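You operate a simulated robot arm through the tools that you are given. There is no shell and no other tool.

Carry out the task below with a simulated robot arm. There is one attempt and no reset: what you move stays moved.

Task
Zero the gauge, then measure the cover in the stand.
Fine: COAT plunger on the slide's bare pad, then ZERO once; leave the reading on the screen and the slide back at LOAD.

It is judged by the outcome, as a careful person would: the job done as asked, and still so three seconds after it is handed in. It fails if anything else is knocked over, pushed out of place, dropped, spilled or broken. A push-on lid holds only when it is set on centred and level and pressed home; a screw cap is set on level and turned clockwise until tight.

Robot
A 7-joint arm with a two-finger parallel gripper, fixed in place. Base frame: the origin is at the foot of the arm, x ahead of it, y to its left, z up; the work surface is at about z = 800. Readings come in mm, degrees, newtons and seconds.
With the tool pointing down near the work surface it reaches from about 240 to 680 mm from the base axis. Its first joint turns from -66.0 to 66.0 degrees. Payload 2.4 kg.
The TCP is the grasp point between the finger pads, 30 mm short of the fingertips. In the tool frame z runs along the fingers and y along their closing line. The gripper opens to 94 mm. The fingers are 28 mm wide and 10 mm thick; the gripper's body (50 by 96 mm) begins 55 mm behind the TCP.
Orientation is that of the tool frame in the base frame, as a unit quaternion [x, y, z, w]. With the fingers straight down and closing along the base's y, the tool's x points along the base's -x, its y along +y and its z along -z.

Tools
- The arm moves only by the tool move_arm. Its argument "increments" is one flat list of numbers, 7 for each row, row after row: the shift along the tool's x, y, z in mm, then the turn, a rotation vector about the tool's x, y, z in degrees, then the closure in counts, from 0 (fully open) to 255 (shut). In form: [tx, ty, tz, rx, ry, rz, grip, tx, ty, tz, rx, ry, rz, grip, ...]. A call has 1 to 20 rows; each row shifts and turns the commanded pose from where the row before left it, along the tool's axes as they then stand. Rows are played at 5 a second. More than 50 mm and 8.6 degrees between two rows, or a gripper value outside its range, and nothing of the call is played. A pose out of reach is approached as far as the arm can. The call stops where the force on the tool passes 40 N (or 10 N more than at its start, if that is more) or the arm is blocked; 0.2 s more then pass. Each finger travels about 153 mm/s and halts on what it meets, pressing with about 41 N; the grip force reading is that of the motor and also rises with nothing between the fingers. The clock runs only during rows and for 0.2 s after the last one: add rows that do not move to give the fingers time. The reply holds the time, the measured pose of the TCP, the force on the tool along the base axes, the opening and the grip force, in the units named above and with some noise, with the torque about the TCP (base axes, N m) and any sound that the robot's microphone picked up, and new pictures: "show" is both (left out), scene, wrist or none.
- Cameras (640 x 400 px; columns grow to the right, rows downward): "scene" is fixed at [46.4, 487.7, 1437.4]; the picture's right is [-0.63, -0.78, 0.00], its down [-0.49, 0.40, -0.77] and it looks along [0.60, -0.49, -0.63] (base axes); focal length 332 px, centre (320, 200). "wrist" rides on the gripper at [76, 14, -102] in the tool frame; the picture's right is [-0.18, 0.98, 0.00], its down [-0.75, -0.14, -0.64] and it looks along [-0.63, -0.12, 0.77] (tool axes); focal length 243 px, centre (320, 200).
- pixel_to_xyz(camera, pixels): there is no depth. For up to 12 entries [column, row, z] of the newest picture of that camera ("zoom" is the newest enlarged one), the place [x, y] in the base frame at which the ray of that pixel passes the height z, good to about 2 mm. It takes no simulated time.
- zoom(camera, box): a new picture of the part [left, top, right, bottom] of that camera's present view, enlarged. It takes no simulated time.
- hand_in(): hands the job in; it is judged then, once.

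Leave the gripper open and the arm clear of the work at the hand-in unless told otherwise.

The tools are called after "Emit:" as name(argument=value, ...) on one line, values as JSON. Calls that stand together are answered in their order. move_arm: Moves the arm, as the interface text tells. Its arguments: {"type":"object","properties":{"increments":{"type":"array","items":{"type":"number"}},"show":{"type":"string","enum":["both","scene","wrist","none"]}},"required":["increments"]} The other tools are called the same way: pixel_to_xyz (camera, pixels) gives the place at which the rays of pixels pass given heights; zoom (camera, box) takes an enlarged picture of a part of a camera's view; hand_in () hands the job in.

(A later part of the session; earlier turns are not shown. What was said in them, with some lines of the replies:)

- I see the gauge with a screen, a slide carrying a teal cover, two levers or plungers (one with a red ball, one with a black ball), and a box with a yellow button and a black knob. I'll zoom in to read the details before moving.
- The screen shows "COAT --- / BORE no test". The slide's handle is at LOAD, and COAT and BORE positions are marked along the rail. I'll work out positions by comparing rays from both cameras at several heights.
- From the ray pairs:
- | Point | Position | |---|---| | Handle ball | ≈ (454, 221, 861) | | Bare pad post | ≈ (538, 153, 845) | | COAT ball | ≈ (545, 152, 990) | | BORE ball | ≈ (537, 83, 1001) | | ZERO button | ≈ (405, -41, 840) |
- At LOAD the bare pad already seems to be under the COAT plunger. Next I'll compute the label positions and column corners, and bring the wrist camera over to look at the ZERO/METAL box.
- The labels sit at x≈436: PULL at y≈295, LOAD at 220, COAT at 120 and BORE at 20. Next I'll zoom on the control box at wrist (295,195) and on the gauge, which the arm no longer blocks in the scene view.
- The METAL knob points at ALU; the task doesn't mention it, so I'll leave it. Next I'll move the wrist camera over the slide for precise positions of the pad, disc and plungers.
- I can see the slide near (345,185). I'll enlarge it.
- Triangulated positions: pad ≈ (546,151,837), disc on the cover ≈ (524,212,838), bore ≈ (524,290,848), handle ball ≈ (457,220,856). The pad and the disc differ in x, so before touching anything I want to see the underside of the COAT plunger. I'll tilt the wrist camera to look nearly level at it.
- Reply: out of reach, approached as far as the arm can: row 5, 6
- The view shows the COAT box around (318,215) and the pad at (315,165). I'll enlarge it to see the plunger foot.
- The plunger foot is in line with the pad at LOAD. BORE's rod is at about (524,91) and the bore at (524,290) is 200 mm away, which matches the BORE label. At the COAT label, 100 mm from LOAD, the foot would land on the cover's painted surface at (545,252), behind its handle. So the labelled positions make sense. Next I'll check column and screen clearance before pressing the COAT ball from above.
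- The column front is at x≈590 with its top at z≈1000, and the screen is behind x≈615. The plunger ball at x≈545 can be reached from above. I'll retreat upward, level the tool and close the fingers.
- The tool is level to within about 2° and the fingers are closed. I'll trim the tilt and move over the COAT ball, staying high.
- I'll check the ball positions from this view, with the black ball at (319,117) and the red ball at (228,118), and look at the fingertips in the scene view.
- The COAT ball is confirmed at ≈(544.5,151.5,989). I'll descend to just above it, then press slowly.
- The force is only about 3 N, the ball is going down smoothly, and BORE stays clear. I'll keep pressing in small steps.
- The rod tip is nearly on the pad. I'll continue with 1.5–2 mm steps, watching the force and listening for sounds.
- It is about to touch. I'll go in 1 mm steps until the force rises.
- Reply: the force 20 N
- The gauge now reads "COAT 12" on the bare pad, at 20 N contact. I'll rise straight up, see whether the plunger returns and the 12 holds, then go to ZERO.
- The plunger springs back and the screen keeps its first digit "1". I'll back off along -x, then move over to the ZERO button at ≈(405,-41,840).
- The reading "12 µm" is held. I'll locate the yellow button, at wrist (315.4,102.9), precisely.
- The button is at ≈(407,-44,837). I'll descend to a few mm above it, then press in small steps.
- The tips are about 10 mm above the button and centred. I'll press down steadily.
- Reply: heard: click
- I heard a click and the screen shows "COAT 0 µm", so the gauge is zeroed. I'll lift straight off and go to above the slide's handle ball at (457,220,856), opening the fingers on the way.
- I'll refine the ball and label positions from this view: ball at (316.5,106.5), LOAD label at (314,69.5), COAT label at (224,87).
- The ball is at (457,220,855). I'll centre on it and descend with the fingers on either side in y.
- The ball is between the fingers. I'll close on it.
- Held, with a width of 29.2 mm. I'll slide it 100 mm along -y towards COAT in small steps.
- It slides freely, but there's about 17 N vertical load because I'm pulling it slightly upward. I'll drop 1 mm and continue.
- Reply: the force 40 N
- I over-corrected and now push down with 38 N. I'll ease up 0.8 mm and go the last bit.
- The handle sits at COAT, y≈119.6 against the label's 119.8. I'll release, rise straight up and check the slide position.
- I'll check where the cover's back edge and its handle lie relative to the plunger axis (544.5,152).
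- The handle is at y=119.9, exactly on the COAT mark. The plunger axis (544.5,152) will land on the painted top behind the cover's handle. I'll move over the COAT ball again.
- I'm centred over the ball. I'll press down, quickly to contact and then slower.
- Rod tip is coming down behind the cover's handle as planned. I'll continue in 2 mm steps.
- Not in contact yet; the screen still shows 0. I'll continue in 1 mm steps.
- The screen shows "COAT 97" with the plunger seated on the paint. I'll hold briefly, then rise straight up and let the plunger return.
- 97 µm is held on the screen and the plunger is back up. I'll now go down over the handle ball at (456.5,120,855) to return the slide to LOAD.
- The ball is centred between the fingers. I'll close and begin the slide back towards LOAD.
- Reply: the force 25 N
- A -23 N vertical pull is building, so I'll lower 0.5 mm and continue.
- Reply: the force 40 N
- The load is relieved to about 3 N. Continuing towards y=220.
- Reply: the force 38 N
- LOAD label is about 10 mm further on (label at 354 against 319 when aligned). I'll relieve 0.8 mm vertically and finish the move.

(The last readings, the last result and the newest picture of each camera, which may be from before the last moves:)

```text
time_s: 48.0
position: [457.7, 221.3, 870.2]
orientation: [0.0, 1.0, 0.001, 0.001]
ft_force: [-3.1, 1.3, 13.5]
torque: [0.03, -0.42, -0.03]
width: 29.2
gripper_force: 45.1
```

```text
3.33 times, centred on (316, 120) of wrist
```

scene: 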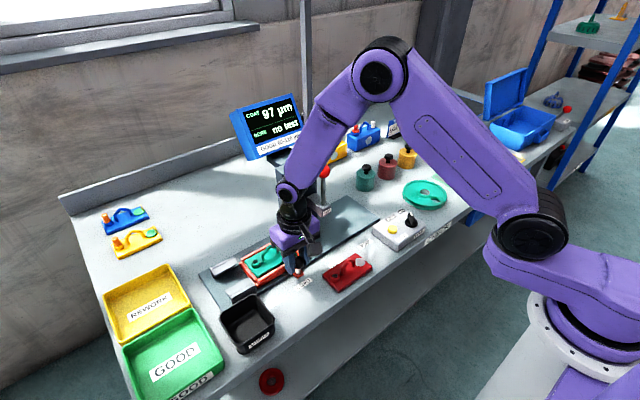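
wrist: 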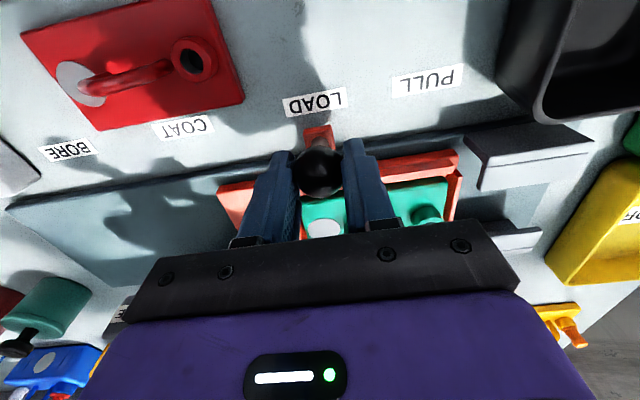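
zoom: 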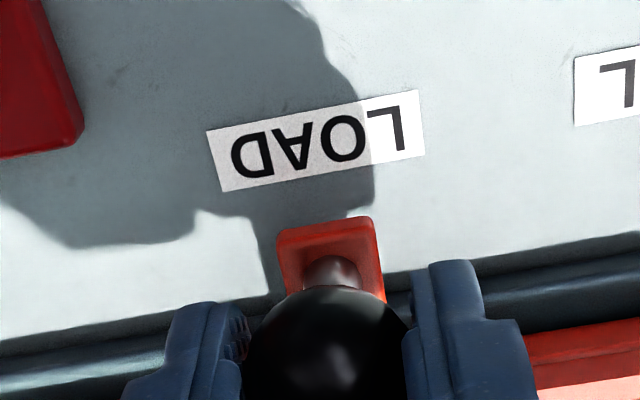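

It's aligned with LOAD. I'll release, lift up and back off, then verify everything.

Emit:
move_arm(increments=[0, 0, -0.3, 0, 0, 0, 255, 0, 0, 0, 0, 0, 0, 160, 0, 0, 0, 0, 0, 0, 60, 0, 0, 0, 0, 0, 0, 60, 0, 0, -15, 0, 0, 0, 60, 0, 0, -30, 0, 0, 0, 40, 0, 0, -35, 0, 0, 0, 0, 10, 0, -40, 0, 0, 0, 0, 20, 0, -40, 0, 0, 0, 0, 30, 0, -40, 0, 0, 0, 0, 30, 0, -30, 0, 0, 0, 0, 0, 0, 0, 0, 0, 0, 0])

Emit:
zoom(camera="wrist", box=[240, 100, 432, 220])

Emit:
zoom(camera="scene", box=[190, 200, 350, 300])

Emit:
zoom(camera="scene", box=[220, 85, 348, 165])

```text
time_s: 50.6
position: [365.1, 220.6, 1101.4]
orientation: [-0.001, 1.0, 0.0, 0.001]
ft_force: [0.1, -0.7, -0.1]
torque: [0.01, 0.01, 0.02]
width: 94.4
gripper_force: 0.0
```

scene: 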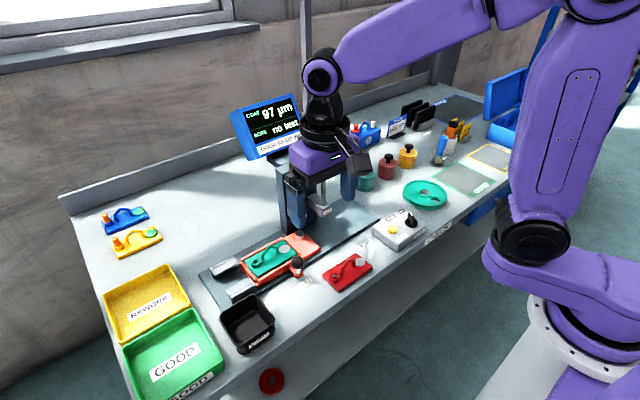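
wrist: 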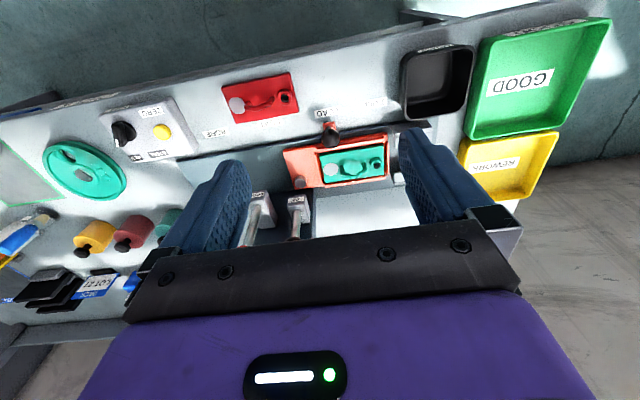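

```text
3.33 times, centred on (336, 160) of wrist
```

zoom: 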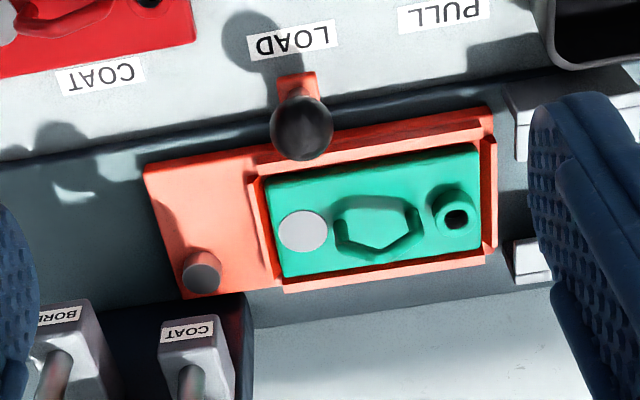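

```text
4.00 times, centred on (270, 250) of scene
```

zoom: 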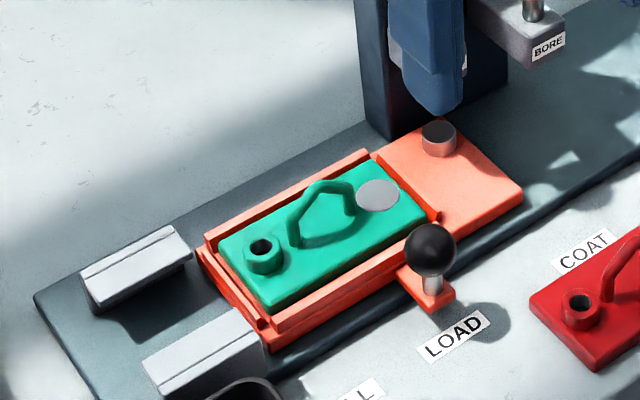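

```text
5.00 times, centred on (284, 125) of scene
```

zoom: 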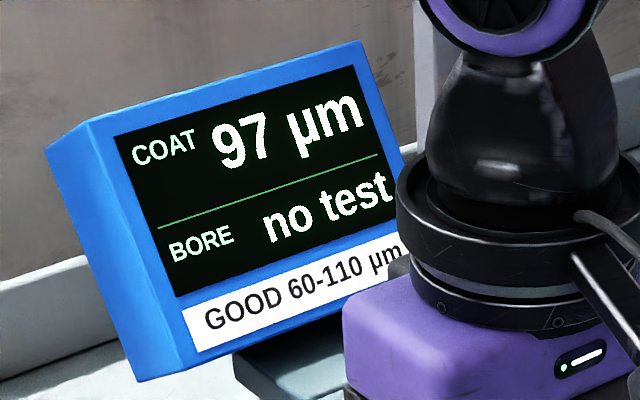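

The scene matches the start:
- The handle is back at LOAD.
- The cover is seated in the stand.
- The plungers are up.
- The screen holds "COAT 97 µm".
- The gripper is open and clear.

I'm handing in.

Emit:
hand_in()

```text
The job is handed in.
```

I zeroed the gauge and measured the cover in the stand. The coating reads **97 µm**, inside the 60–110 µm GOOD range marked on the gauge.

- **Zeroing:** with the slide at LOAD, I pressed the COAT plunger onto the bare pad, where it read 12 µm. I then pressed ZERO once; it clicked and the screen went to 0 µm.
- **Measuring:** I moved the slide to COAT and pressed the plunger onto the painted top of the cover, behind its handle.
- **How it was left:** the slide is back at LOAD with the cover in place, and 97 µm is still on the screen. The plungers are up, and the gripper is open and clear.

I left the METAL knob where I found it, at ALU. The task doesn't mention it and I couldn't tell what metal the cover is, so check it if the setting matters to the reading. I didn't run the BORE test because it wasn't asked for; it still shows "no test".
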